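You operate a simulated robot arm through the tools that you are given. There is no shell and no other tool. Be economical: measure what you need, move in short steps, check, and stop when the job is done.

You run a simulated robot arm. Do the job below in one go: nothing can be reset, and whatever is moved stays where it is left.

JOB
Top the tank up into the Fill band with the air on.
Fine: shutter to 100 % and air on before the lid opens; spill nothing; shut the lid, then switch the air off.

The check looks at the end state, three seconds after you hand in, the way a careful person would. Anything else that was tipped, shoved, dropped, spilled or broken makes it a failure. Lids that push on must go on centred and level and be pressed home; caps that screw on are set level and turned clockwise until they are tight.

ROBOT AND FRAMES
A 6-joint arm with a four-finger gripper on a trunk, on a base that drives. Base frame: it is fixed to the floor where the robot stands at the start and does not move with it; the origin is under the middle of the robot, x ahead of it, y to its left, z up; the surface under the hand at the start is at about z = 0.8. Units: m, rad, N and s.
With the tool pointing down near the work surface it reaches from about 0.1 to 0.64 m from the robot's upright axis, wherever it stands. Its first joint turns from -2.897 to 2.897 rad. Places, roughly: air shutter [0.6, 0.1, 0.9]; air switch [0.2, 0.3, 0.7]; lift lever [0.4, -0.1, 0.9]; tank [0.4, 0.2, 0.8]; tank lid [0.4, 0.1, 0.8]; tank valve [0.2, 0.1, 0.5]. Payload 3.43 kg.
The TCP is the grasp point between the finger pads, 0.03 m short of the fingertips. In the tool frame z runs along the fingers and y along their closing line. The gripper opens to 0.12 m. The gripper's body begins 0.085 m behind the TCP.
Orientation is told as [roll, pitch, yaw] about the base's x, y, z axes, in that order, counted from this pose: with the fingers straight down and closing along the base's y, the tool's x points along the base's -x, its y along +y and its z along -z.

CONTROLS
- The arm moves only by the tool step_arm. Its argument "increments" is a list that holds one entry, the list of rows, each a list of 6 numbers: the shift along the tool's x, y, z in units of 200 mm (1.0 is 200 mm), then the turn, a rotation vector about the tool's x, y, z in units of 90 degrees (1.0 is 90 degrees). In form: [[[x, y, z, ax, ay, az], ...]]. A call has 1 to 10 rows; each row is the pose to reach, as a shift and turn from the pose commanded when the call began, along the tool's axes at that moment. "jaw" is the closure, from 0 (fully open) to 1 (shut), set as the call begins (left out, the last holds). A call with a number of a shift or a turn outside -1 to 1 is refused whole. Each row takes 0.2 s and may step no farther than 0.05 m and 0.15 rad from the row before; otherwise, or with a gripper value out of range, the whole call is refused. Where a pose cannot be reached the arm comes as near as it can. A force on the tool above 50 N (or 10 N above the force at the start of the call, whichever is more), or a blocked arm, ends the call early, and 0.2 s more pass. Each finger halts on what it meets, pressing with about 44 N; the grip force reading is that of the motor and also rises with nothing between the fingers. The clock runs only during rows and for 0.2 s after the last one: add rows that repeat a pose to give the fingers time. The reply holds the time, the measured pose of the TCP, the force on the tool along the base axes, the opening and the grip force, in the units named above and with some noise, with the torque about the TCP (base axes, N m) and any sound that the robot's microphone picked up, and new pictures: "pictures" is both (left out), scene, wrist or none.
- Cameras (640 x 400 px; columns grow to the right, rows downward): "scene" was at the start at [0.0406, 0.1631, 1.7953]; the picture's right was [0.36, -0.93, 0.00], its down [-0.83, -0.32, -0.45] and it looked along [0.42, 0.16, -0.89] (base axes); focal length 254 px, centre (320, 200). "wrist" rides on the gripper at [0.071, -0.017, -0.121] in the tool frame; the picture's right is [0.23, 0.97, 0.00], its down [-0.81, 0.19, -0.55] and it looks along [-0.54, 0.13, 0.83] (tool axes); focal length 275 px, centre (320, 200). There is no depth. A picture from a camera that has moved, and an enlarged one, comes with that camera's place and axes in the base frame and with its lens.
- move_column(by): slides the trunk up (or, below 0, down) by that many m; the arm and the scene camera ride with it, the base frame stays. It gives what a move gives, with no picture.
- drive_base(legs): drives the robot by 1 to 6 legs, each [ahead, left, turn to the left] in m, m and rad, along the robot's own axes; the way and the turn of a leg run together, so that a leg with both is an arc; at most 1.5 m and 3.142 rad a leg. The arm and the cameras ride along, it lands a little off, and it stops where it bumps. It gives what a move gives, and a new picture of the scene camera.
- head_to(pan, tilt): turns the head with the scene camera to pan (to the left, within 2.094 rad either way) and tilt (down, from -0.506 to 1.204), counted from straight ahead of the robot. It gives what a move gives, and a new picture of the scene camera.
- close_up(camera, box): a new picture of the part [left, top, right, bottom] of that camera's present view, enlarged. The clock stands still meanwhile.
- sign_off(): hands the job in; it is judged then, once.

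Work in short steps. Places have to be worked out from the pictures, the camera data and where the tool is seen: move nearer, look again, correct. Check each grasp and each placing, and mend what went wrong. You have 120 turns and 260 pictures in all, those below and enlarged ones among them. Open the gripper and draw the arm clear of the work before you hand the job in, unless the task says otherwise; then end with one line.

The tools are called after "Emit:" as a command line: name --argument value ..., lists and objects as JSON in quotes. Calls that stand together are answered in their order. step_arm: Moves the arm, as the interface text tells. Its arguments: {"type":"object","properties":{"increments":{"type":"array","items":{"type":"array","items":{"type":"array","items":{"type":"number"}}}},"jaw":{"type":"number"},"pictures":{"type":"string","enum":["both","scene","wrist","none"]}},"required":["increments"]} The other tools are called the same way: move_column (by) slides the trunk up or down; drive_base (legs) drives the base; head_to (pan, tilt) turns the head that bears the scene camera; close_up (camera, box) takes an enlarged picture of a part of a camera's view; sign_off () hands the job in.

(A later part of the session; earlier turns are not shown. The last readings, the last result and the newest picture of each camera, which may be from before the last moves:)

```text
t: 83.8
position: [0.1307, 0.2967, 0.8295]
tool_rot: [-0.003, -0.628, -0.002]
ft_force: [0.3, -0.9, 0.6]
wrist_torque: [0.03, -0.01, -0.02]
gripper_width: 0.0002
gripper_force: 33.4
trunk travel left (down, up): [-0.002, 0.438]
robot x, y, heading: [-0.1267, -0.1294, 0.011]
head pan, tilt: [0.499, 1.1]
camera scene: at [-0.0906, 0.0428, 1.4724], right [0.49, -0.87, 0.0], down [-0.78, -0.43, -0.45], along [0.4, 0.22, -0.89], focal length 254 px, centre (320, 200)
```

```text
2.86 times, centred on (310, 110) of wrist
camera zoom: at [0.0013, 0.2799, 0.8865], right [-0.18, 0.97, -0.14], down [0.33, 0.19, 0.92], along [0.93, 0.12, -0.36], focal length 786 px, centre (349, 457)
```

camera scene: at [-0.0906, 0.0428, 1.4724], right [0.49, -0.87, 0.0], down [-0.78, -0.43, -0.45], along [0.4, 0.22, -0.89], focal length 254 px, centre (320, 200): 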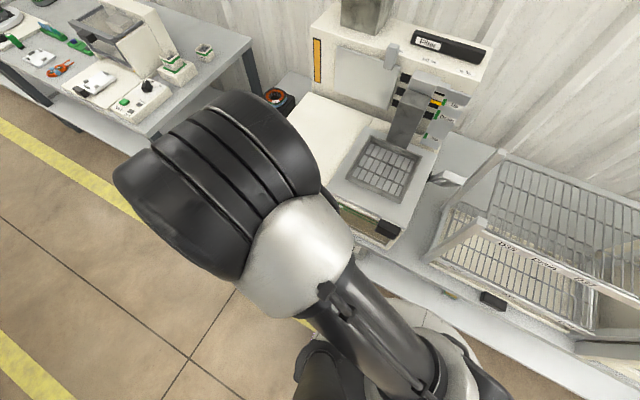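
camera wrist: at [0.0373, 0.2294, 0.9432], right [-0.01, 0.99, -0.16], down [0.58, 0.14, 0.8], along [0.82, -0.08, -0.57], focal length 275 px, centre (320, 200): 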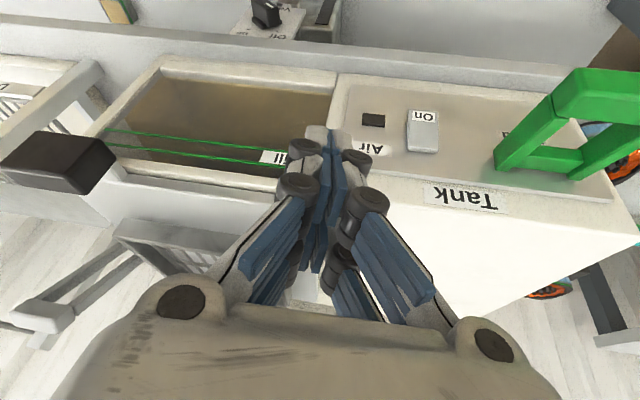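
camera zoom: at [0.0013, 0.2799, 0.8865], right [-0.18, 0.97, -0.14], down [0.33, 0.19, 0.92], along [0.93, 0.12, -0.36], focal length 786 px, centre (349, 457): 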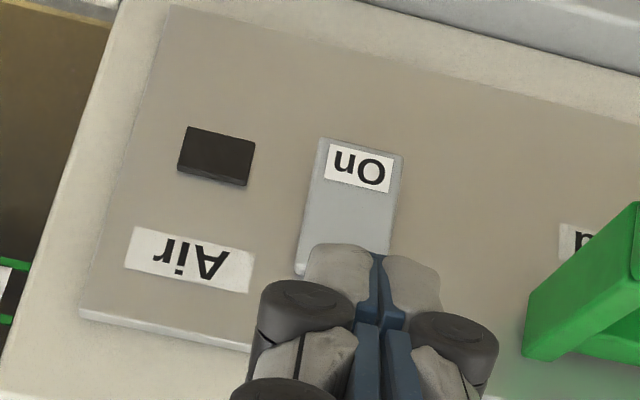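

I lower the tip to the rocker's upper end and push forward in small steps.

Emit:
step_arm --increments '[[[0.09, 0, 0.13, 0, 0, 0], [0.185, 0, 0.255, 0, 0, 0], [0.085, 0, 0.328, 0, 0, 0], [0.045, 0, 0.357, 0, 0, 0]]]' --pictures "none"

Emit:
step_arm --increments '[[[-0.02, 0, 0.015, 0, 0, 0], [-0.04, 0, 0.03, 0, 0, 0], [-0.06, 0, 0.044, 0, 0, 0], [-0.08, 0, 0.059, 0, 0, 0]]]' --pictures "wrist"

```text
t: 84.8
position: [0.1647, 0.2966, 0.7669]
tool_rot: [-0.004, -0.629, -0.003]
ft_force: [-0.1, 0.0, 0.6]
wrist_torque: [0.0, 0.0, 0.01]
gripper_width: 0.0
gripper_force: 33.7
trunk travel left (down, up): [-0.002, 0.438]
robot x, y, heading: [-0.1253, -0.1281, 0.01]
head pan, tilt: [0.499, 1.1]
```

```text
t: 85.8
position: [0.185, 0.2976, 0.766]
tool_rot: [-0.004, -0.628, -0.003]
ft_force: [-0.1, 0.3, -0.8]
wrist_torque: [-0.01, -0.02, -0.01]
gripper_width: 0.0002
gripper_force: 33.1
trunk travel left (down, up): [-0.002, 0.438]
robot x, y, heading: [-0.1257, -0.1262, 0.014]
head pan, tilt: [0.499, 1.1]
camera wrist: at [0.0558, 0.2796, 0.8232], right [-0.18, 0.97, -0.14], down [0.33, 0.19, 0.92], along [0.93, 0.12, -0.36], focal length 275 px, centre (320, 200)
```

wrist: 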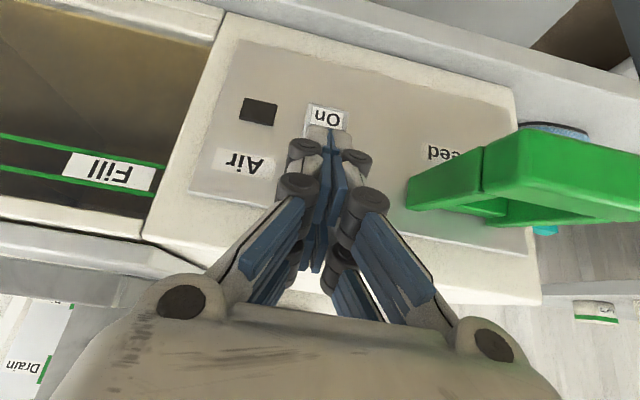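

Emit:
step_arm --increments '[[[-0.015, 0, 0.011, 0, 0, 0], [-0.03, 0, 0.022, 0, 0, 0], [-0.045, 0, 0.033, 0, 0, 0], [-0.06, 0, 0.044, 0, 0, 0]]]' --pictures "wrist"

```text
t: 87.0
position: [0.1916, 0.2979, 0.765]
tool_rot: [-0.004, -0.619, 0.004]
ft_force: [-13.4, -1.0, 1.8]
wrist_torque: [0.07, 0.0, -0.05]
gripper_width: 0.0002
gripper_force: 33.4
trunk travel left (down, up): [-0.002, 0.438]
robot x, y, heading: [-0.1261, -0.127, 0.01]
head pan, tilt: [0.499, 1.1]
stopped in row 4: the force on the tool passed its limit at 52 N (the readings are from after the stop); the commanded pose is now the measured one
camera wrist: at [0.0634, 0.2797, 0.8228], right [-0.19, 0.97, -0.14], down [0.34, 0.19, 0.92], along [0.92, 0.13, -0.37], focal length 275 px, centre (320, 200)
```

wrist: 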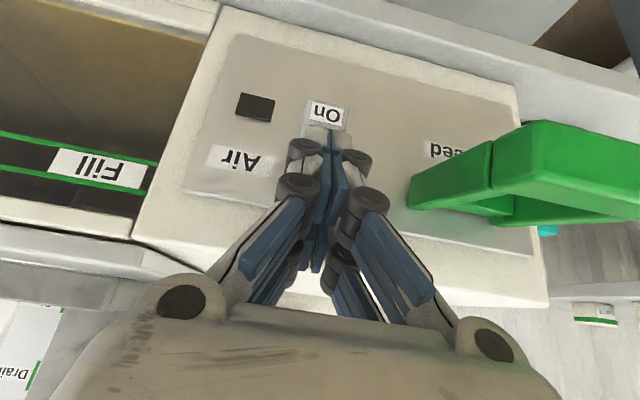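

The upper end contacts deeper (x≈0.217) than the lower end did (x≈0.206), suggesting the rocker is off with the On end out. I back off and press nearer the very bottom of the rocker, in finer steps.

Emit:
step_arm --increments '[[[0.12, 0, -0.09, 0, 0, 0], [0.22, 0, 0.05, 0, 0, 0], [0.265, 0, 0.11, 0, 0, 0], [0.225, 0, 0.14, 0, 0, 0]]]' --pictures "none"

Emit:
close_up --camera "wrist" --box '[200, 40, 420, 180]'

```text
t: 88.0
position: [0.1736, 0.2975, 0.7159]
tool_rot: [-0.003, -0.621, 0.003]
ft_force: [0.6, 0.0, -1.2]
wrist_torque: [-0.02, -0.02, -0.02]
gripper_width: 0.0
gripper_force: 33.8
trunk travel left (down, up): [-0.002, 0.438]
robot x, y, heading: [-0.1245, -0.1326, 0.011]
head pan, tilt: [0.499, 1.1]
```

```text
2.86 times, centred on (310, 110) of wrist
camera zoom: at [0.0457, 0.2797, 0.7735], right [-0.19, 0.97, -0.14], down [0.34, 0.19, 0.92], along [0.92, 0.13, -0.36], focal length 786 px, centre (349, 457)
```

zoom: 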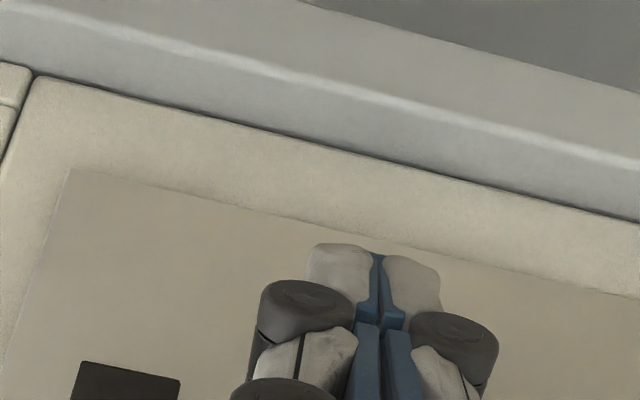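

Emit:
step_arm --increments '[[[-0.006, 0, 0.0045, 0, 0, 0], [-0.012, 0, 0.009, 0, 0, 0], [-0.018, 0, 0.0135, 0, 0, 0], [-0.024, 0, 0.018, 0, 0, 0], [-0.03, 0, 0.0225, 0, 0, 0], [-0.036, 0, 0.027, 0, 0, 0]]]' --pictures "none"

Emit:
step_arm --increments '[[[-0.006, 0, 0.0045, 0, 0, 0], [-0.012, 0, 0.009, 0, 0, 0], [-0.018, 0, 0.0135, 0, 0, 0], [-0.024, 0, 0.018, 0, 0, 0], [-0.03, 0, 0.0225, 0, 0, 0], [-0.036, 0, 0.027, 0, 0, 0]]]' --pictures "wrist"

```text
t: 89.4
position: [0.1815, 0.2973, 0.716]
tool_rot: [-0.003, -0.619, 0.005]
ft_force: [-9.1, -0.3, -1.3]
wrist_torque: [0.0, 0.08, -0.08]
gripper_width: 0.0059
gripper_force: 33.6
trunk travel left (down, up): [-0.002, 0.438]
robot x, y, heading: [-0.1279, -0.1292, 0.01]
head pan, tilt: [0.499, 1.1]
```

```text
t: 90.4
position: [0.1821, 0.2976, 0.7128]
tool_rot: [-0.005, -0.611, 0.01]
ft_force: [-9.0, -0.7, -2.7]
wrist_torque: [0.07, 0.13, -0.03]
gripper_width: 0.0058
gripper_force: 33.5
trunk travel left (down, up): [-0.002, 0.438]
robot x, y, heading: [-0.1302, -0.1277, 0.015]
head pan, tilt: [0.499, 1.1]
stopped in row 4: the force on the tool passed its limit at 52 N (the readings are from after the stop); the commanded pose is now the measured one
camera wrist: at [0.0543, 0.2794, 0.7725], right [-0.2, 0.97, -0.14], down [0.34, 0.2, 0.92], along [0.92, 0.13, -0.37], focal length 275 px, centre (320, 200)
```

wrist: 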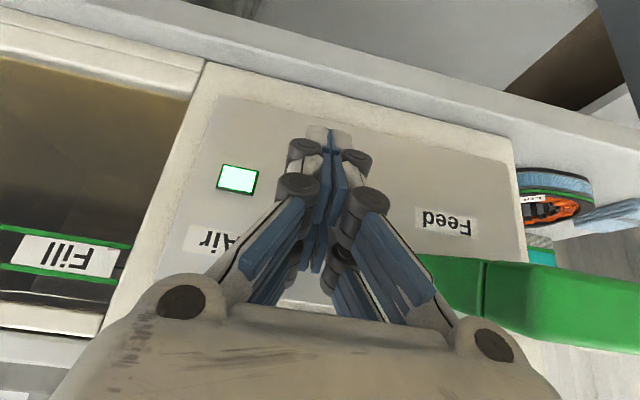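

The lamp is lit: the air is on. I back off, raise the trunk and inspect the lid.

Emit:
step_arm --increments '[[[0.15, 0, -0.1, 0, 0, 0], [0.25, 0, -0.2, 0, 0, 0]]]' --pictures "none"

Emit:
move_column --by 0.3

Emit:
head_to --pan 0.3 --tilt 1.1

```text
t: 91.0
position: [0.122, 0.2974, 0.7175]
tool_rot: [-0.005, -0.615, 0.006]
ft_force: [0.1, -0.3, 1.0]
wrist_torque: [-0.03, -0.02, -0.03]
gripper_width: 0.0001
gripper_force: 33.4
trunk travel left (down, up): [-0.002, 0.438]
robot x, y, heading: [-0.1256, -0.1243, 0.012]
head pan, tilt: [0.499, 1.1]
```

```text
t: 94.0
position: [0.1202, 0.2974, 1.0191]
tool_rot: [-0.006, -0.614, 0.008]
ft_force: [0.1, -0.1, -0.5]
wrist_torque: [0.01, 0.03, 0.02]
gripper_width: 0.0
gripper_force: 33.5
trunk travel left (down, up): [-0.302, 0.138]
robot x, y, heading: [-0.1272, -0.1311, 0.016]
head pan, tilt: [0.499, 1.1]
```

```text
t: 94.7
position: [0.1193, 0.2983, 1.0185]
tool_rot: [-0.005, -0.616, 0.01]
ft_force: [-0.5, -0.1, -0.7]
wrist_torque: [-0.01, 0.02, -0.02]
gripper_width: 0.0
gripper_force: 33.5
trunk travel left (down, up): [-0.302, 0.138]
robot x, y, heading: [-0.1277, -0.1242, 0.012]
head pan, tilt: [0.3, 1.1]
camera scene: at [-0.0879, 0.0316, 1.7724], right [0.31, -0.95, 0.0], down [-0.85, -0.28, -0.45], along [0.43, 0.14, -0.89], focal length 254 px, centre (320, 200)
```

scene: 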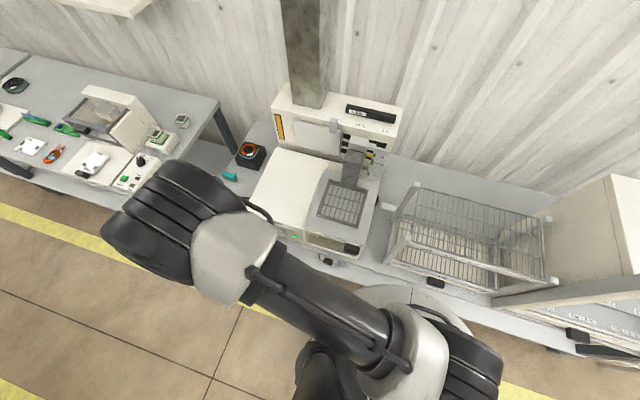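

Emit:
close_up --camera "scene" --box '[270, 150, 400, 270]'

Emit:
close_up --camera "wrist" --box '[0, 0, 640, 400]'

```text
3.33 times, centred on (335, 210) of scene
camera zoom: at [-0.0879, 0.0316, 1.7724], right [0.31, -0.95, 0.0], down [-0.85, -0.28, -0.45], along [0.43, 0.14, -0.89], focal length 845 px, centre (270, 167)
```

zoom: 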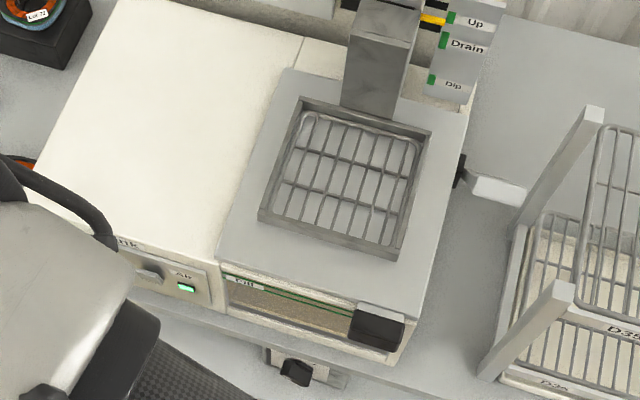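

```text
1.00 times, centred on (320, 200) of wrist (not enlarged: the box is as wide or as high as the picture)
camera zoom: at [-0.0076, 0.2791, 1.0764], right [-0.19, 0.97, -0.14], down [0.34, 0.2, 0.92], along [0.92, 0.13, -0.37], focal length 275 px, centre (320, 200)
```

zoom: 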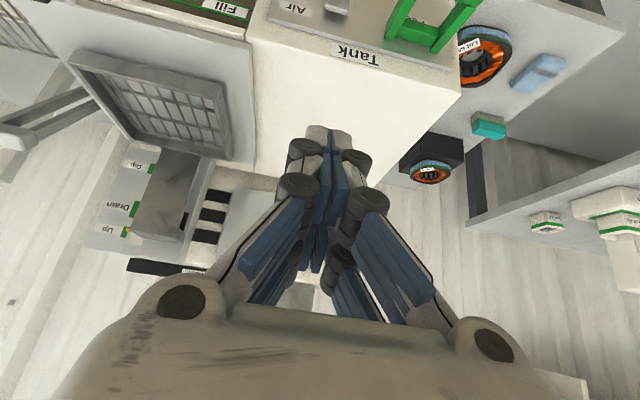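

Emit:
close_up --camera "scene" --box '[325, 220, 375, 260]'

```text
10.00 times, centred on (350, 240) of scene
camera zoom: at [-0.0879, 0.0316, 1.7724], right [0.31, -0.95, 0.0], down [-0.85, -0.28, -0.45], along [0.43, 0.14, -0.89], focal length 2535 px, centre (20, -200)
```

zoom: 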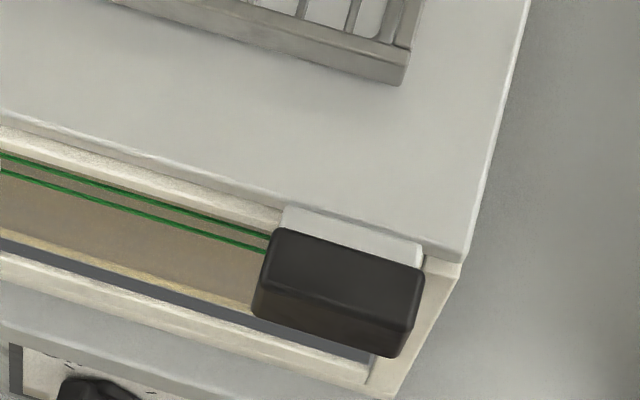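

The lid is a flat plate with a black handle block (y≈-0.031…0.028, x≈0.20–0.227, z≈0.78–0.815), most likely sliding left over the white top. I back the robot up and bring the tool above the handle pointing nearly down.

Emit:
drive_base --legs '[[-0.18, 0.03, 0]]'

Emit:
step_arm --increments '[[[0, -0.1, -0.1, 0, 0.08, 0], [0, -0.25, -0.1, 0, 0.16, 0], [0, -0.4, -0.1, 0, 0.24, 0], [0, -0.6, -0.1, 0, 0.3, 0], [0, -0.8, -0.1, 0, 0.3, 0], [0, -1.0, -0.1, 0, 0.3, 0]]]' --jaw 0.2 --pictures "none"

```text
t: 96.3
position: [-0.0587, 0.3241, 1.0178]
tool_rot: [-0.005, -0.614, 0.009]
ft_force: [-0.5, 0.2, 1.3]
wrist_torque: [-0.01, -0.03, 0.0]
gripper_width: 0.0
gripper_force: 33.6
trunk travel left (down, up): [-0.302, 0.138]
robot x, y, heading: [-0.307, -0.0991, 0.008]
head pan, tilt: [0.3, 1.1]
camera scene: at [-0.2683, 0.0591, 1.7724], right [0.31, -0.95, 0.0], down [-0.85, -0.27, -0.45], along [0.43, 0.14, -0.89], focal length 254 px, centre (320, 200)
```

scene: 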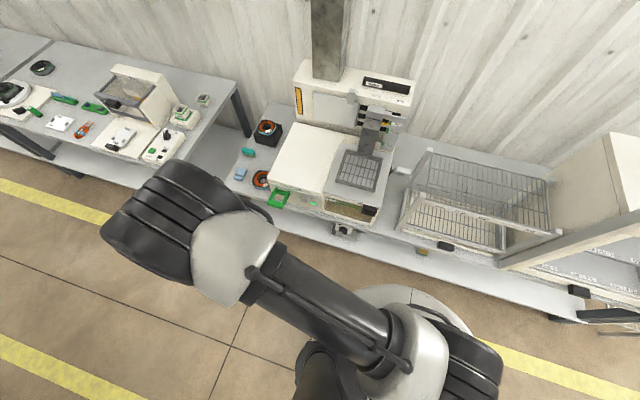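

```text
t: 97.7
position: [-0.0566, 0.1381, 1.0514]
tool_rot: [-0.015, -0.137, 0.004]
ft_force: [-0.6, -0.3, 0.7]
wrist_torque: [0.04, -0.06, 0.03]
gripper_width: 0.096
gripper_force: 0.0
out of reach, approached as far as the arm can: row 5, 6
trunk travel left (down, up): [-0.302, 0.138]
robot x, y, heading: [-0.3071, -0.1015, 0.018]
head pan, tilt: [0.3, 1.1]
```

Emit:
step_arm --increments '[[[-0.188, -0.05, 0.026, 0, 0, 0], [-0.376, -0.1, 0.052, 0, 0, 0], [-0.564, -0.2, 0.078, 0, 0, 0], [-0.752, -0.3, 0.104, 0, 0, 0], [-0.94, -0.4, 0.13, 0, 0, 0], [-0.94, -0.55, 0.13, 0, 0, 0], [-0.94, -0.65, 0.13, 0, 0, 0]]]' --pictures "wrist"

```text
t: 99.3
position: [0.1336, 0.011, 1.0534]
tool_rot: [-0.002, -0.143, 0.005]
ft_force: [0.5, -0.6, -0.2]
wrist_torque: [0.0, -0.02, 0.0]
gripper_width: 0.096
gripper_force: 0.1
trunk travel left (down, up): [-0.302, 0.138]
robot x, y, heading: [-0.3098, -0.1007, 0.012]
head pan, tilt: [0.3, 1.1]
camera wrist: at [0.0457, -0.008, 1.1627], right [-0.23, 0.97, -0.04], down [0.72, 0.2, 0.66], along [0.65, 0.13, -0.75], focal length 275 px, centre (320, 200)
```

wrist: 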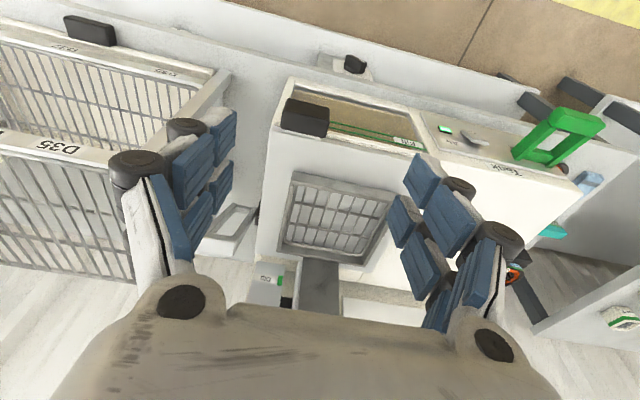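

Emit:
close_up --camera "wrist" --box '[250, 70, 370, 150]'

```text
5.00 times, centred on (310, 110) of wrist
camera zoom: at [0.0457, -0.008, 1.1627], right [-0.23, 0.97, -0.04], down [0.72, 0.2, 0.66], along [0.65, 0.13, -0.75], focal length 1376 px, centre (370, 650)
```

zoom: 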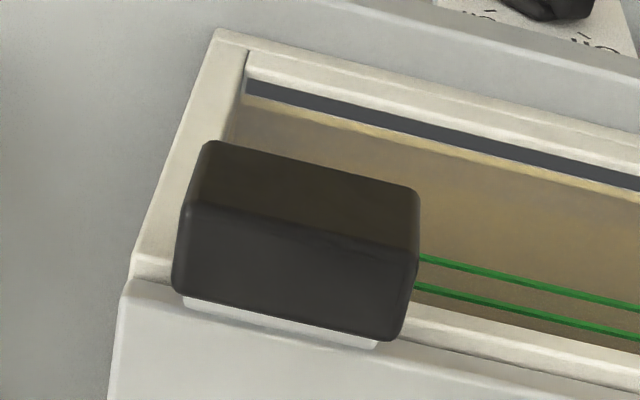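

Refined: block spans x 0.195–0.2175, y -0.029…0.028, z 0.806–0.844. I go above it and then descend with the fingers on either side.

Emit:
step_arm --increments '[[[-0.058, -0.014, 0.2, 0, 0, 0], [-0.116, -0.028, 0.4, 0, 0, 0], [-0.174, -0.042, 0.6, 0, 0, 0], [-0.2325, -0.055, 0.806, 0, 0, 0]]]' --pictures "wrist"

```text
t: 100.3
position: [0.2033, -0.0009, 0.8994]
tool_rot: [-0.003, -0.142, 0.007]
ft_force: [-0.7, 0.6, -0.8]
wrist_torque: [0.01, 0.04, 0.02]
gripper_width: 0.0959
gripper_force: 0.1
trunk travel left (down, up): [-0.302, 0.138]
robot x, y, heading: [-0.3046, -0.0973, 0.014]
head pan, tilt: [0.3, 1.1]
camera wrist: at [0.1157, -0.0183, 1.0087], right [-0.23, 0.97, -0.04], down [0.72, 0.2, 0.66], along [0.65, 0.13, -0.75], focal length 275 px, centre (320, 200)
```

wrist: 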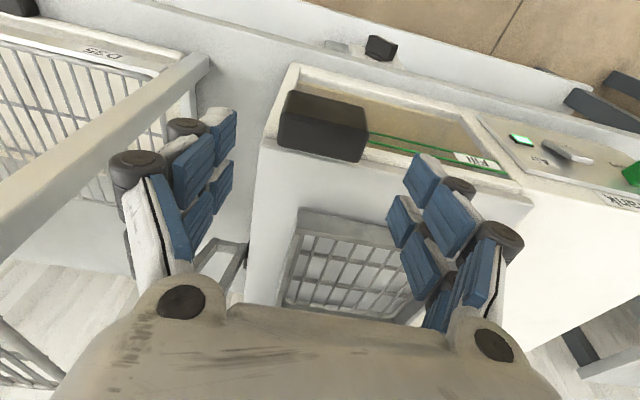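

Emit:
step_arm --increments '[[[0.015, 0.004, 0.105, 0, 0, 0], [0.03, 0.004, 0.21, 0, 0, 0], [0.0456, 0.004, 0.317, 0, 0, 0]]]' --pictures "wrist"

```text
t: 101.1
position: [0.2024, 0.0013, 0.8352]
tool_rot: [-0.001, -0.143, 0.005]
ft_force: [1.6, -0.3, 0.2]
wrist_torque: [0.01, 0.06, -0.05]
gripper_width: 0.096
gripper_force: 0.1
trunk travel left (down, up): [-0.302, 0.138]
robot x, y, heading: [-0.3046, -0.0987, 0.013]
head pan, tilt: [0.3, 1.1]
camera wrist: at [0.1149, -0.0176, 0.9453], right [-0.23, 0.97, -0.04], down [0.72, 0.2, 0.66], along [0.65, 0.13, -0.75], focal length 275 px, centre (320, 200)
```

wrist: 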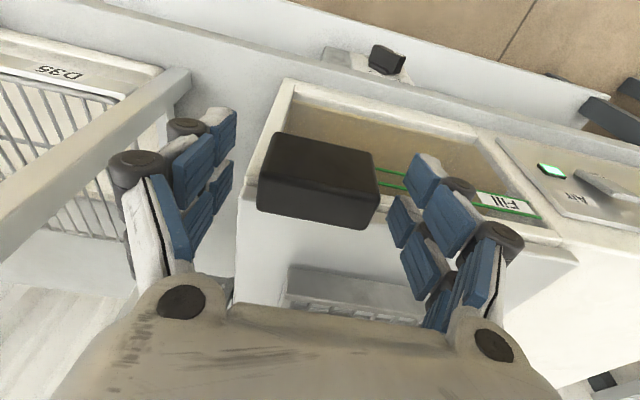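

Block lies between the fingers. I close on it.

Emit:
step_arm --increments '[[[0, 0, 0, 0, 0, 0], [0, 0, 0, 0, 0, 0], [0, 0, 0, 0, 0, 0], [0, 0, 0, 0, 0, 0]]]' --jaw 0.6 --pictures "wrist"

```text
t: 102.1
position: [0.2018, -0.0003, 0.8371]
tool_rot: [-0.003, -0.143, 0.005]
ft_force: [-1.1, -1.3, 0.2]
wrist_torque: [-0.05, -0.08, -0.12]
gripper_width: 0.0599
gripper_force: 37.8
trunk travel left (down, up): [-0.302, 0.138]
robot x, y, heading: [-0.3044, -0.0989, 0.014]
head pan, tilt: [0.3, 1.1]
camera wrist: at [0.1142, -0.0178, 0.9456], right [-0.23, 0.97, -0.04], down [0.72, 0.2, 0.66], along [0.65, 0.13, -0.75], focal length 275 px, centre (320, 200)
```

wrist: 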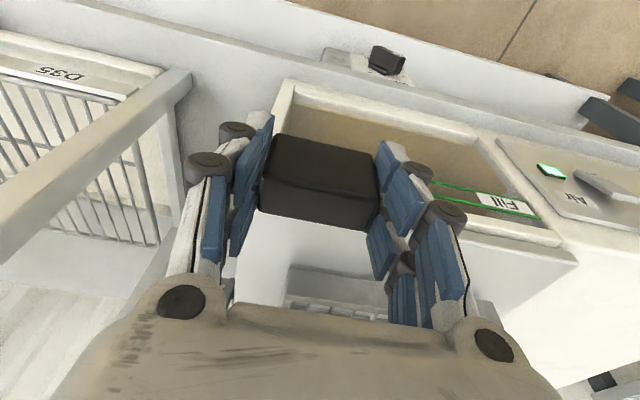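

Gripped at 60 mm; the air lamp is lit and shutter at 100 %. I test sliding left a little.

Emit:
step_arm --increments '[[[0, 0.02, 0, 0, 0, 0], [0, 0.05, 0, 0, 0, 0], [0, 0.1, 0, 0, 0, 0], [0, 0.15, 0, 0, 0, 0]]]' --jaw 0.62 --pictures "wrist"

```text
t: 103.1
position: [0.2029, 0.0311, 0.835]
tool_rot: [-0.004, -0.143, 0.005]
ft_force: [0.4, -0.6, -0.6]
wrist_torque: [-0.25, 0.37, -0.34]
gripper_width: 0.0593
gripper_force: 45.0
trunk travel left (down, up): [-0.302, 0.138]
robot x, y, heading: [-0.3043, -0.1041, 0.011]
head pan, tilt: [0.3, 1.1]
camera wrist: at [0.1142, 0.0124, 0.9457], right [-0.23, 0.97, -0.04], down [0.72, 0.2, 0.66], along [0.65, 0.13, -0.75], focal length 275 px, centre (320, 200)
```

wrist: 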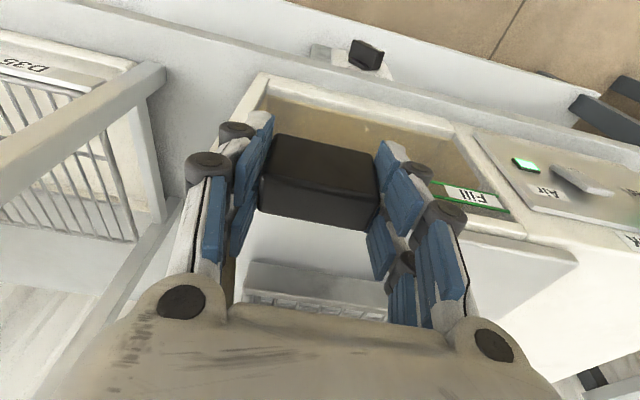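

The lid slides left freely. I continue.

Emit:
step_arm --increments '[[[0, 0.12, 0, 0, 0, 0], [0, 0.24, 0, 0, 0, 0], [0, 0.36, 0, 0, 0, 0], [0, 0.48, 0, 0, 0, 0], [0, 0.6, 0, 0, 0, 0], [0, 0.72, 0, 0, 0, 0]]]' --pictures "both"

```text
t: 104.5
position: [0.2026, 0.1766, 0.8363]
tool_rot: [-0.004, -0.146, 0.005]
ft_force: [1.4, 3.4, 5.2]
wrist_torque: [-0.61, 0.1, -0.56]
gripper_width: 0.0599
gripper_force: 45.2
trunk travel left (down, up): [-0.302, 0.138]
robot x, y, heading: [-0.3086, -0.0976, 0.013]
head pan, tilt: [0.3, 1.1]
camera scene: at [-0.2676, 0.0595, 1.7724], right [0.31, -0.95, 0.0], down [-0.85, -0.28, -0.45], along [0.43, 0.14, -0.89], focal length 254 px, centre (320, 200)
camera wrist: at [0.1135, 0.1577, 0.9454], right [-0.23, 0.97, -0.04], down [0.72, 0.2, 0.66], along [0.65, 0.13, -0.75], focal length 275 px, centre (320, 200)
```

scene: 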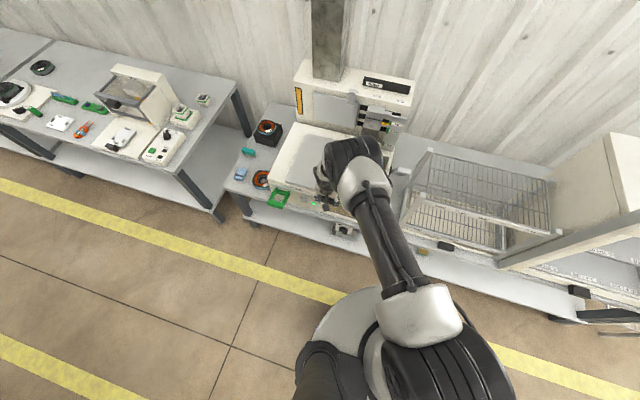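
wrist: 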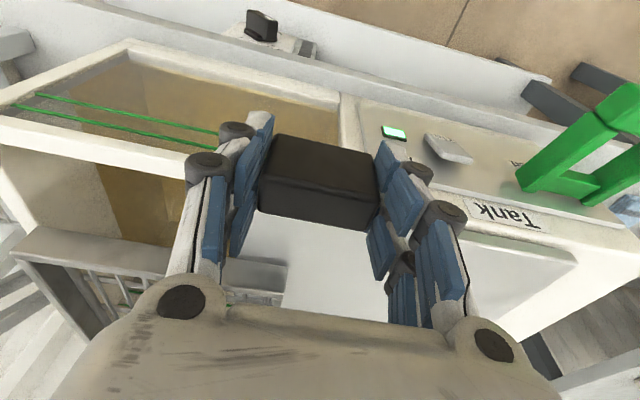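

Lid is mostly open. I nudge further to find the end stop.

Emit:
step_arm --increments '[[[0, 0.04, 0, 0, 0, 0], [0, 0.08, 0, 0, 0, 0], [0, 0.12, 0, 0, 0, 0], [0, 0.16, 0, 0, 0, 0]]]' --pictures "wrist"

```text
t: 105.5
position: [0.2026, 0.2073, 0.8356]
tool_rot: [-0.004, -0.145, 0.005]
ft_force: [4.8, -0.7, 10.7]
wrist_torque: [-0.51, 0.27, -0.11]
gripper_width: 0.0599
gripper_force: 44.8
trunk travel left (down, up): [-0.302, 0.138]
robot x, y, heading: [-0.3065, -0.0999, 0.012]
head pan, tilt: [0.3, 1.1]
camera wrist: at [0.1136, 0.1885, 0.9455], right [-0.23, 0.97, -0.04], down [0.72, 0.2, 0.66], along [0.65, 0.13, -0.75], focal length 275 px, centre (320, 200)
```

wrist: 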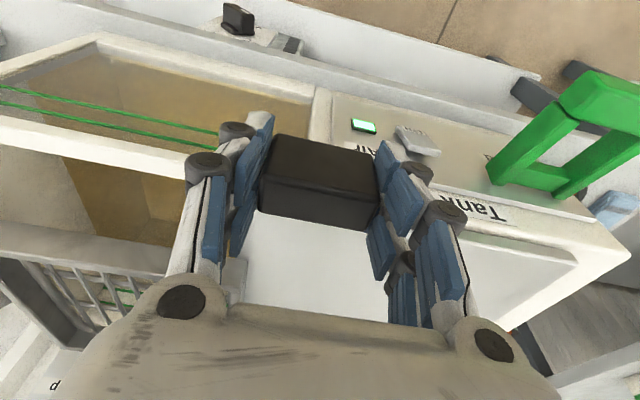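

Open wide enough (lid still supported). I release and rise.

Emit:
step_arm --increments '[[[0, 0, 0, 0, 0, 0], [0, 0, 0, 0, 0, 0], [0, 0, 0, 0, 0, 0], [-0.02, 0, -0.15, 0, 0, 0], [-0.05, 0, -0.35, 0, 0, 0], [-0.08, 0, -0.55, 0, 0, 0], [-0.1, 0, -0.75, 0, 0, 0]]]' --jaw 0.25 --pictures "wrist"

```text
t: 107.1
position: [0.1988, 0.206, 0.9872]
tool_rot: [-0.003, -0.142, 0.006]
ft_force: [-1.2, -0.3, -0.1]
wrist_torque: [0.05, -0.03, -0.01]
gripper_width: 0.0904
gripper_force: 0.0
trunk travel left (down, up): [-0.302, 0.138]
robot x, y, heading: [-0.306, -0.0974, 0.009]
head pan, tilt: [0.3, 1.1]
camera wrist: at [0.1104, 0.1878, 1.0968], right [-0.23, 0.97, -0.04], down [0.72, 0.2, 0.66], along [0.65, 0.13, -0.75], focal length 275 px, centre (320, 200)
```

wrist: 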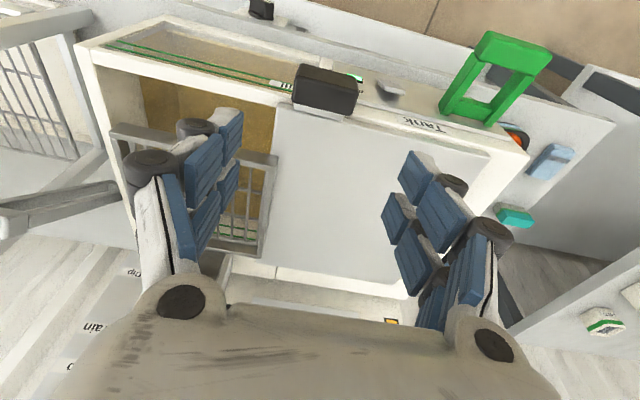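

The lid is open. Next the Feed loop (horizontal, outer bar at about x 0.145, y 0.40, z 0.755). I swing the arm left, close the gripper, then drive up so the scene camera can also see the level window.

Emit:
step_arm --increments '[[[0.157, 0.154, -0.02, 0, 0, 0], [0.313, 0.308, -0.04, 0, 0.03, 0], [0.47, 0.4625, -0.07, 0, 0.06, 0], [0.627, 0.617, -0.09, 0, 0.09, 0], [0.783, 0.771, -0.11, 0, 0.09, 0], [0.94, 0.925, -0.135, 0, 0.09, 0]]]' --jaw 1.0 --pictures "none"

Emit:
step_arm --increments '[[[0.19, 0, 0, 0, 0, 0], [0.375, 0, 0, 0, 0, 0]]]' --pictures "none"

```text
t: 108.5
position: [0.0076, 0.3903, 0.9845]
tool_rot: [-0.006, -0.002, 0.004]
ft_force: [-0.6, -0.1, 1.1]
wrist_torque: [-0.03, -0.03, -0.03]
gripper_width: 0.0002
gripper_force: 17.9
trunk travel left (down, up): [-0.302, 0.138]
robot x, y, heading: [-0.3049, -0.1009, 0.014]
head pan, tilt: [0.3, 1.1]
```

```text
t: 109.1
position: [-0.0663, 0.3902, 0.9852]
tool_rot: [-0.003, -0.003, 0.004]
ft_force: [-0.5, -0.4, 0.5]
wrist_torque: [0.0, 0.0, 0.04]
gripper_width: 0.0
gripper_force: 33.3
trunk travel left (down, up): [-0.302, 0.138]
robot x, y, heading: [-0.309, -0.0994, 0.011]
head pan, tilt: [0.3, 1.1]
```

Now I drive ahead (tool stays high) and look.

Emit:
drive_base --legs '[[0.21, 0, 0]]'

Emit:
close_up --camera "wrist" --box '[0, 0, 640, 400]'

Emit:
close_up --camera "scene" --box '[240, 140, 400, 260]'

```text
t: 110.7
position: [0.1428, 0.3923, 0.985]
tool_rot: [-0.004, -0.001, 0.005]
ft_force: [0.7, -0.2, 0.2]
wrist_torque: [0.0, 0.02, -0.02]
gripper_width: 0.0
gripper_force: 33.3
trunk travel left (down, up): [-0.302, 0.138]
robot x, y, heading: [-0.0995, -0.098, 0.014]
head pan, tilt: [0.3, 1.1]
camera scene: at [-0.0578, 0.0617, 1.7724], right [0.31, -0.95, 0.0], down [-0.85, -0.27, -0.45], along [0.43, 0.14, -0.89], focal length 254 px, centre (320, 200)
```

scene: 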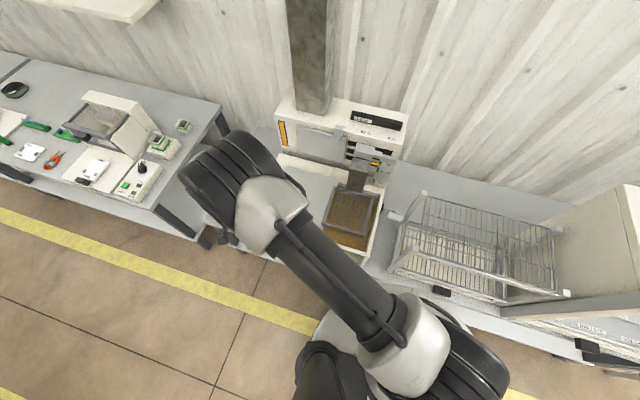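

```text
1.00 times, centred on (320, 200) of wrist (not enlarged: the box is as wide or as high as the picture)
camera zoom: at [0.0705, 0.375, 1.1065], right [-0.23, 0.97, 0.0], down [0.81, 0.2, 0.55], along [0.54, 0.13, -0.83], focal length 275 px, centre (320, 200)
```

zoom: 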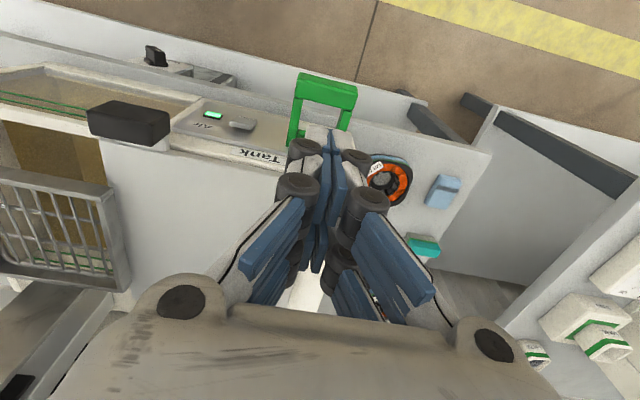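

```text
3.33 times, centred on (320, 200) of scene
camera zoom: at [-0.0578, 0.0617, 1.7724], right [0.31, -0.95, 0.0], down [-0.85, -0.27, -0.45], along [0.43, 0.14, -0.89], focal length 845 px, centre (320, 200)
```

zoom: 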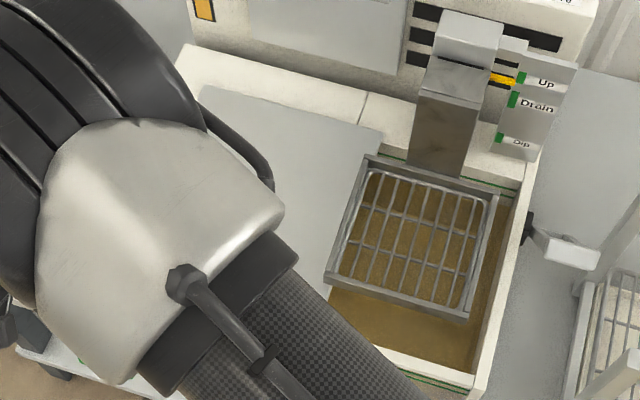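

Inside, I see the brown liquid surface and green fill lines. The Feed bar is at (0.143, 0.398). I descend above it, then press in small steps watching force.

Emit:
step_arm --increments '[[[-0.015, 0.03, 0.2, 0, 0, 0], [-0.015, 0.03, 0.4, 0, 0, 0], [-0.015, 0.03, 0.6, 0, 0, 0], [-0.015, 0.03, 0.8, 0, 0, 0]]]' --pictures "wrist"

```text
t: 111.7
position: [0.1443, 0.3989, 0.8253]
tool_rot: [-0.004, -0.001, 0.005]
ft_force: [-0.5, 0.2, -0.2]
wrist_torque: [-0.01, 0.0, 0.01]
gripper_width: 0.0
gripper_force: 33.9
trunk travel left (down, up): [-0.302, 0.138]
robot x, y, heading: [-0.0953, -0.099, 0.019]
head pan, tilt: [0.3, 1.1]
camera wrist: at [0.0734, 0.381, 0.9465], right [-0.23, 0.97, 0.0], down [0.81, 0.2, 0.55], along [0.54, 0.13, -0.83], focal length 275 px, centre (320, 200)
```

wrist: 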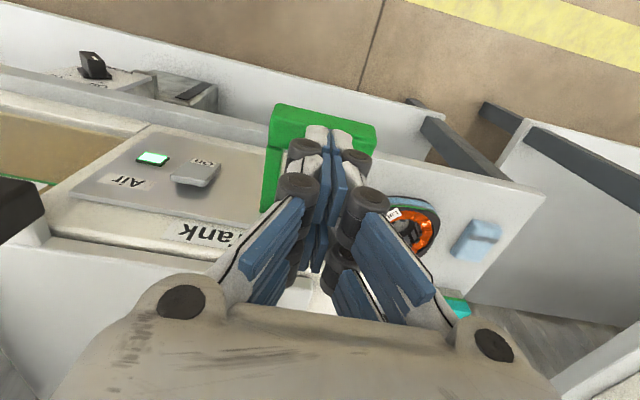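

The bar centre looks nearer x≈0.135. I shift slightly back and descend finely until contact.

Emit:
step_arm --increments '[[[0.04, 0, 0.05, 0, 0, 0], [0.04, 0, 0.1, 0, 0, 0], [0.04, 0, 0.125, 0, 0, 0], [0.04, 0, 0.15, 0, 0, 0], [0.04, 0, 0.175, 0, 0, 0], [0.04, 0, 0.2, 0, 0, 0]]]' --pictures "wrist"

```text
t: 113.1
position: [0.1332, 0.3985, 0.7848]
tool_rot: [-0.003, -0.002, 0.006]
ft_force: [-17.6, 1.5, 6.4]
wrist_torque: [-0.06, 0.48, -0.02]
gripper_width: 0.0061
gripper_force: 33.3
trunk travel left (down, up): [-0.302, 0.138]
robot x, y, heading: [-0.1018, -0.0977, 0.01]
head pan, tilt: [0.3, 1.1]
camera wrist: at [0.0619, 0.3801, 0.9069], right [-0.24, 0.97, 0.0], down [0.81, 0.2, 0.55], along [0.54, 0.13, -0.83], focal length 275 px, centre (320, 200)
```

wrist: 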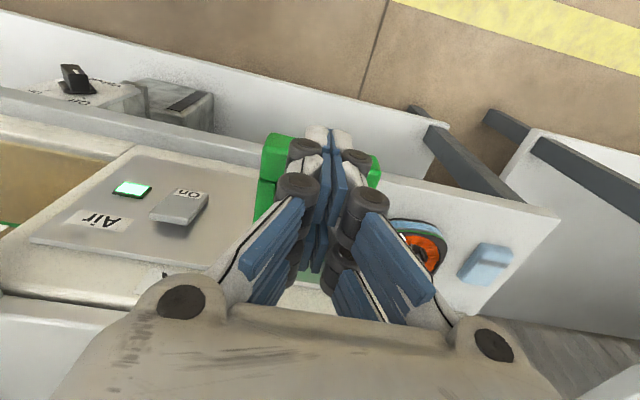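

Force is mostly sideways: the tip is at the bar's outer face. I lift, shift forward 18 mm and press again.

Emit:
step_arm --increments '[[[0, 0, -0.1, 0, 0, 0], [0, 0, -0.2, 0, 0, 0], [-0.09, 0, -0.2, 0, 0, 0]]]' --pictures "none"

Emit:
close_up --camera "wrist" --box '[220, 80, 420, 205]'

```text
t: 113.9
position: [0.1559, 0.3991, 0.8261]
tool_rot: [-0.004, -0.001, 0.002]
ft_force: [0.7, 0.5, -0.8]
wrist_torque: [-0.02, 0.01, -0.02]
gripper_width: 0.0
gripper_force: 33.2
trunk travel left (down, up): [-0.302, 0.138]
robot x, y, heading: [-0.1008, -0.1012, 0.016]
head pan, tilt: [0.3, 1.1]
```

```text
3.20 times, centred on (320, 142) of wrist
camera zoom: at [0.0842, 0.3808, 0.9469], right [-0.23, 0.97, 0.0], down [0.81, 0.2, 0.55], along [0.54, 0.13, -0.83], focal length 881 px, centre (320, 384)
```

zoom: 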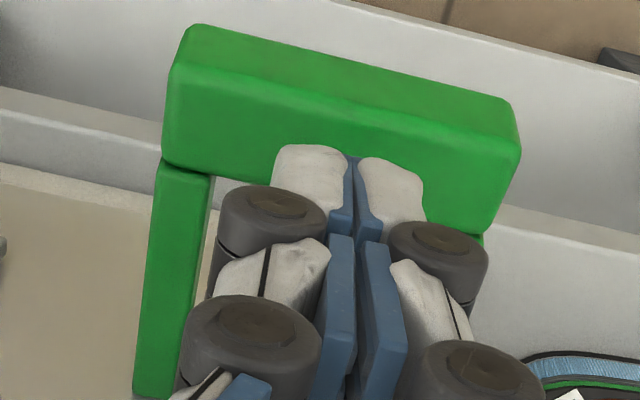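

The bar top spans x≈0.133–0.155. I centre at 0.146 and press down gradually.

Emit:
step_arm --increments '[[[0.05, 0, 0.05, 0, 0, 0], [0.05, 0, 0.1, 0, 0, 0], [0.05, 0, 0.125, 0, 0, 0], [0.05, 0, 0.15, 0, 0, 0], [0.05, 0, 0.175, 0, 0, 0], [0.05, 0, 0.2, 0, 0, 0], [0.05, 0, 0.225, 0, 0, 0]]]' --pictures "wrist"

```text
t: 115.5
position: [0.1443, 0.3997, 0.7796]
tool_rot: [-0.004, -0.002, 0.006]
ft_force: [-1.5, 1.0, 2.6]
wrist_torque: [0.06, 0.05, 0.03]
gripper_width: 0.0061
gripper_force: 33.2
trunk travel left (down, up): [-0.302, 0.138]
robot x, y, heading: [-0.0978, -0.0958, 0.009]
head pan, tilt: [0.3, 1.1]
camera wrist: at [0.0727, 0.3802, 0.9015], right [-0.23, 0.97, 0.0], down [0.81, 0.2, 0.55], along [0.54, 0.13, -0.83], focal length 275 px, centre (320, 200)
```

wrist: 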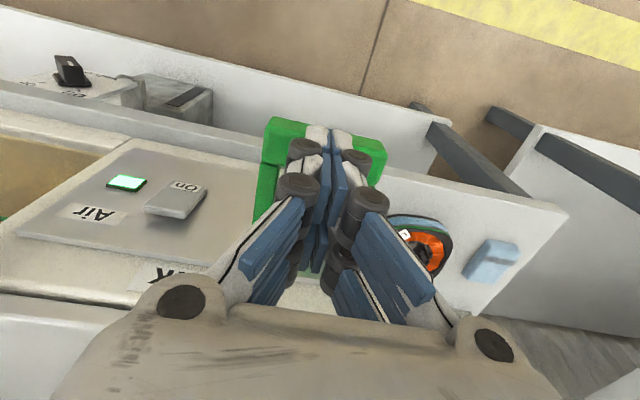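

Contact with light force at tip z≈0.75. I press further in small steps.

Emit:
step_arm --increments '[[[0, 0, 0.015, 0, 0, 0], [0, 0, 0.03, 0, 0, 0], [0, 0, 0.045, 0, 0, 0], [0, 0, 0.06, 0, 0, 0]]]' --pictures "wrist"

```text
t: 116.5
position: [0.1441, 0.3983, 0.7683]
tool_rot: [-0.005, -0.002, 0.005]
ft_force: [-2.9, 1.4, 5.4]
wrist_torque: [0.03, 0.02, 0.04]
gripper_width: 0.0057
gripper_force: 33.4
trunk travel left (down, up): [-0.302, 0.138]
robot x, y, heading: [-0.1028, -0.0955, 0.018]
head pan, tilt: [0.3, 1.1]
camera wrist: at [0.0725, 0.3802, 0.89], right [-0.23, 0.97, 0.0], down [0.81, 0.2, 0.55], along [0.54, 0.13, -0.83], focal length 275 px, centre (320, 200)
```

wrist: 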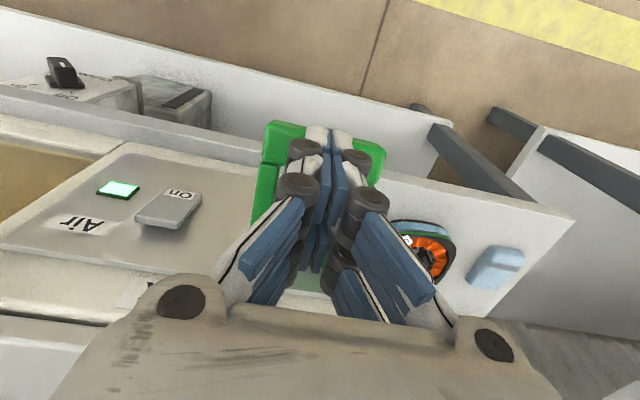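

The lever yields with a light spring. I check the tank interior level with the scene camera.

Emit:
close_up --camera "scene" --box '[310, 160, 410, 270]'

```text
3.64 times, centred on (360, 215) of scene
camera zoom: at [-0.0597, 0.0613, 1.7725], right [0.31, -0.95, 0.0], down [-0.85, -0.27, -0.45], along [0.43, 0.14, -0.89], focal length 922 px, centre (174, 146)
```

zoom: 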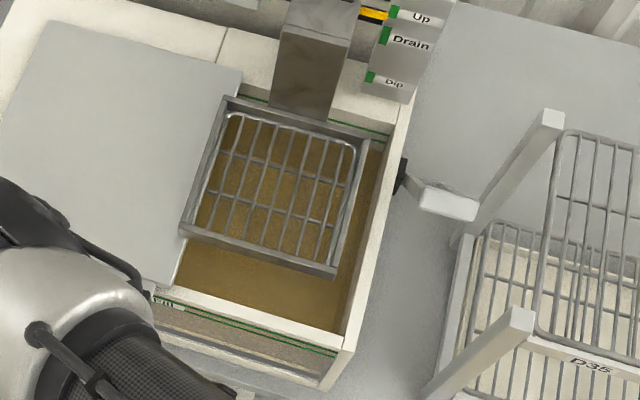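

Emit:
close_up --camera "scene" --box '[345, 230, 415, 275]'

Emit:
close_up --camera "scene" --box '[355, 175, 425, 220]'

```text
8.89 times, centred on (380, 252) of scene
camera zoom: at [-0.0597, 0.0613, 1.7725], right [0.31, -0.95, 0.0], down [-0.85, -0.27, -0.45], along [0.43, 0.14, -0.89], focal length 2253 px, centre (-213, -267)
```

zoom: 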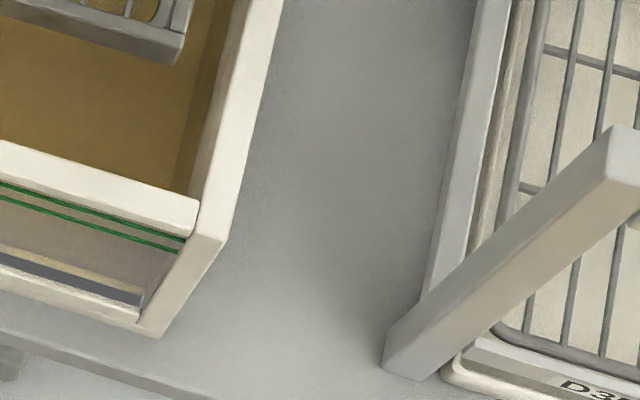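

```text
8.89 times, centred on (390, 198) of scene
camera zoom: at [-0.0597, 0.0613, 1.7725], right [0.31, -0.95, 0.0], down [-0.85, -0.27, -0.45], along [0.43, 0.14, -0.89], focal length 2253 px, centre (-302, 222)
```

zoom: 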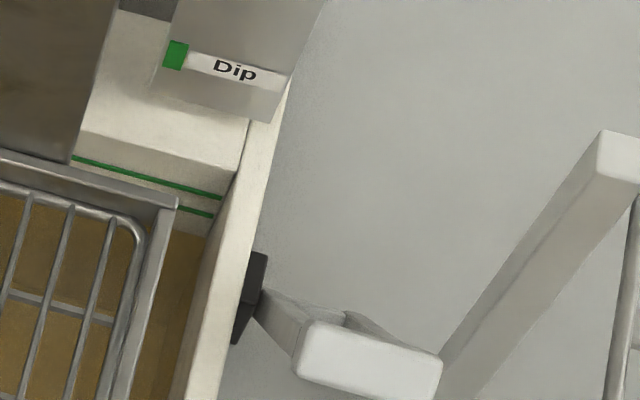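

The rear inner wall shows both green lines and the liquid edge about one band-width below the lower line — a good gauge. I press the lever further and hold.

Emit:
step_arm --increments '[[[0, 0, 0.02, 0, 0, 0], [0, 0, 0.04, 0, 0, 0], [0, 0, 0.06, 0, 0, 0], [0, 0, 0.08, 0, 0, 0], [0, 0, 0.1, 0, 0, 0]]]' --pictures "none"

Emit:
close_up --camera "scene" --box '[355, 175, 425, 220]'

Emit:
close_up --camera "wrist" --box '[0, 60, 420, 320]'

```text
t: 117.5
position: [0.1444, 0.4002, 0.7595]
tool_rot: [-0.001, -0.003, 0.004]
ft_force: [-7.5, -12.6, 32.4]
wrist_torque: [-0.39, -0.05, -0.12]
gripper_width: 0.006
gripper_force: 33.3
trunk travel left (down, up): [-0.302, 0.138]
robot x, y, heading: [-0.0962, -0.1002, 0.012]
head pan, tilt: [0.3, 1.1]
stopped in row 5: the force on the tool passed its limit at 58 N (the readings are from after the stop); the commanded pose is now the measured one
```

```text
8.89 times, centred on (390, 198) of scene
camera zoom: at [-0.0613, 0.0572, 1.7731], right [0.31, -0.95, 0.0], down [-0.85, -0.27, -0.46], along [0.43, 0.14, -0.89], focal length 2253 px, centre (-302, 222)
```

zoom: 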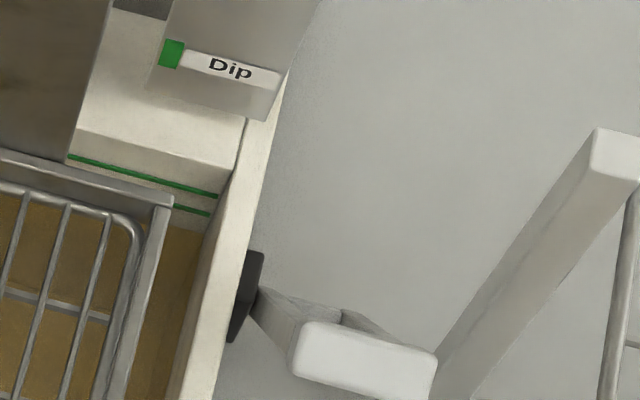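

```text
1.52 times, centred on (210, 190) of wrist
camera zoom: at [0.0737, 0.3813, 0.8801], right [-0.23, 0.97, 0.0], down [0.81, 0.2, 0.56], along [0.54, 0.13, -0.83], focal length 420 px, centre (488, 215)
```

zoom: 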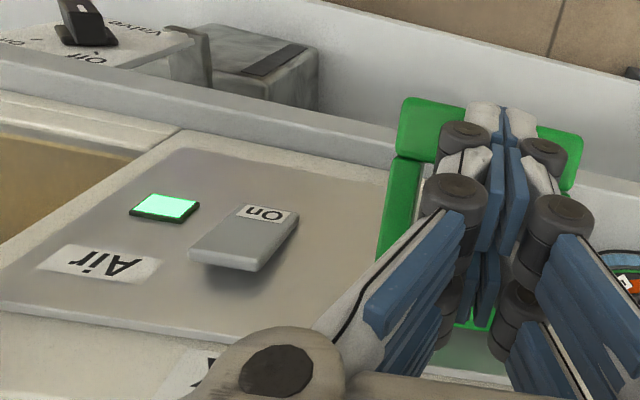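

The lever is at its stop and the liquid edge rose noticeably toward the lower line. I hold briefly and re-check.

Emit:
step_arm --increments '[[[0, 0, -0.005, 0, 0, 0]]]' --pictures "none"

Emit:
close_up --camera "scene" --box '[362, 185, 397, 210]'

```text
t: 117.9
position: [0.1455, 0.4005, 0.7595]
tool_rot: [0.002, -0.002, 0.003]
ft_force: [-4.7, -9.9, 30.3]
wrist_torque: [-0.31, -0.02, -0.04]
gripper_width: 0.0061
gripper_force: 33.0
trunk travel left (down, up): [-0.302, 0.138]
robot x, y, heading: [-0.1032, -0.1007, 0.009]
head pan, tilt: [0.3, 1.1]
```

```text
16.00 times, centred on (380, 198) of scene
camera zoom: at [-0.0612, 0.0572, 1.7729], right [0.31, -0.95, 0.0], down [-0.85, -0.27, -0.46], along [0.43, 0.14, -0.89], focal length 4056 px, centre (-632, 240)
```

zoom: 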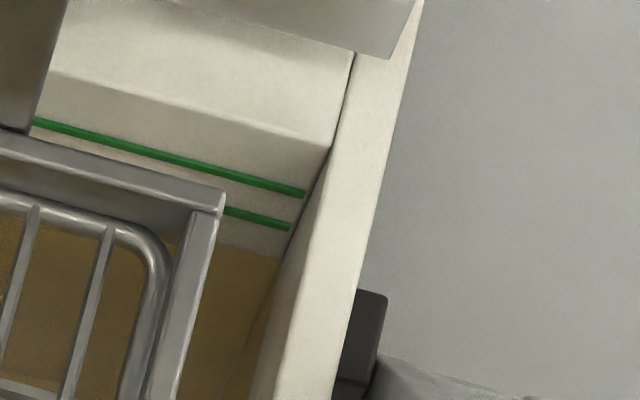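

Emit:
step_arm --increments '[[[0, 0, 0, 0, 0, 0], [0, 0, 0, 0, 0, 0], [0, 0, 0, 0, 0, 0], [0, 0, 0, 0, 0, 0]]]' --pictures "none"

Emit:
close_up --camera "scene" --box '[362, 185, 397, 210]'

```text
t: 118.9
position: [0.1453, 0.3999, 0.7589]
tool_rot: [0.0, -0.004, 0.004]
ft_force: [-3.0, -7.4, 35.8]
wrist_torque: [-0.21, -0.1, -0.01]
gripper_width: 0.0062
gripper_force: 33.5
trunk travel left (down, up): [-0.302, 0.138]
robot x, y, heading: [-0.1, -0.0978, 0.01]
head pan, tilt: [0.3, 1.1]
```

```text
16.00 times, centred on (380, 198) of scene
camera zoom: at [-0.0612, 0.0573, 1.7729], right [0.31, -0.95, 0.0], down [-0.85, -0.27, -0.46], along [0.43, 0.14, -0.89], focal length 4056 px, centre (-632, 240)
```

zoom: 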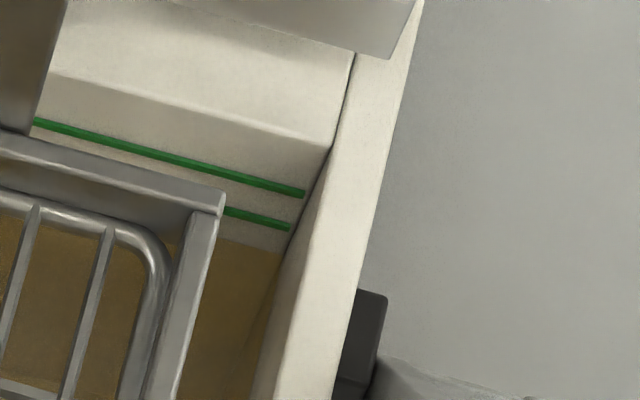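

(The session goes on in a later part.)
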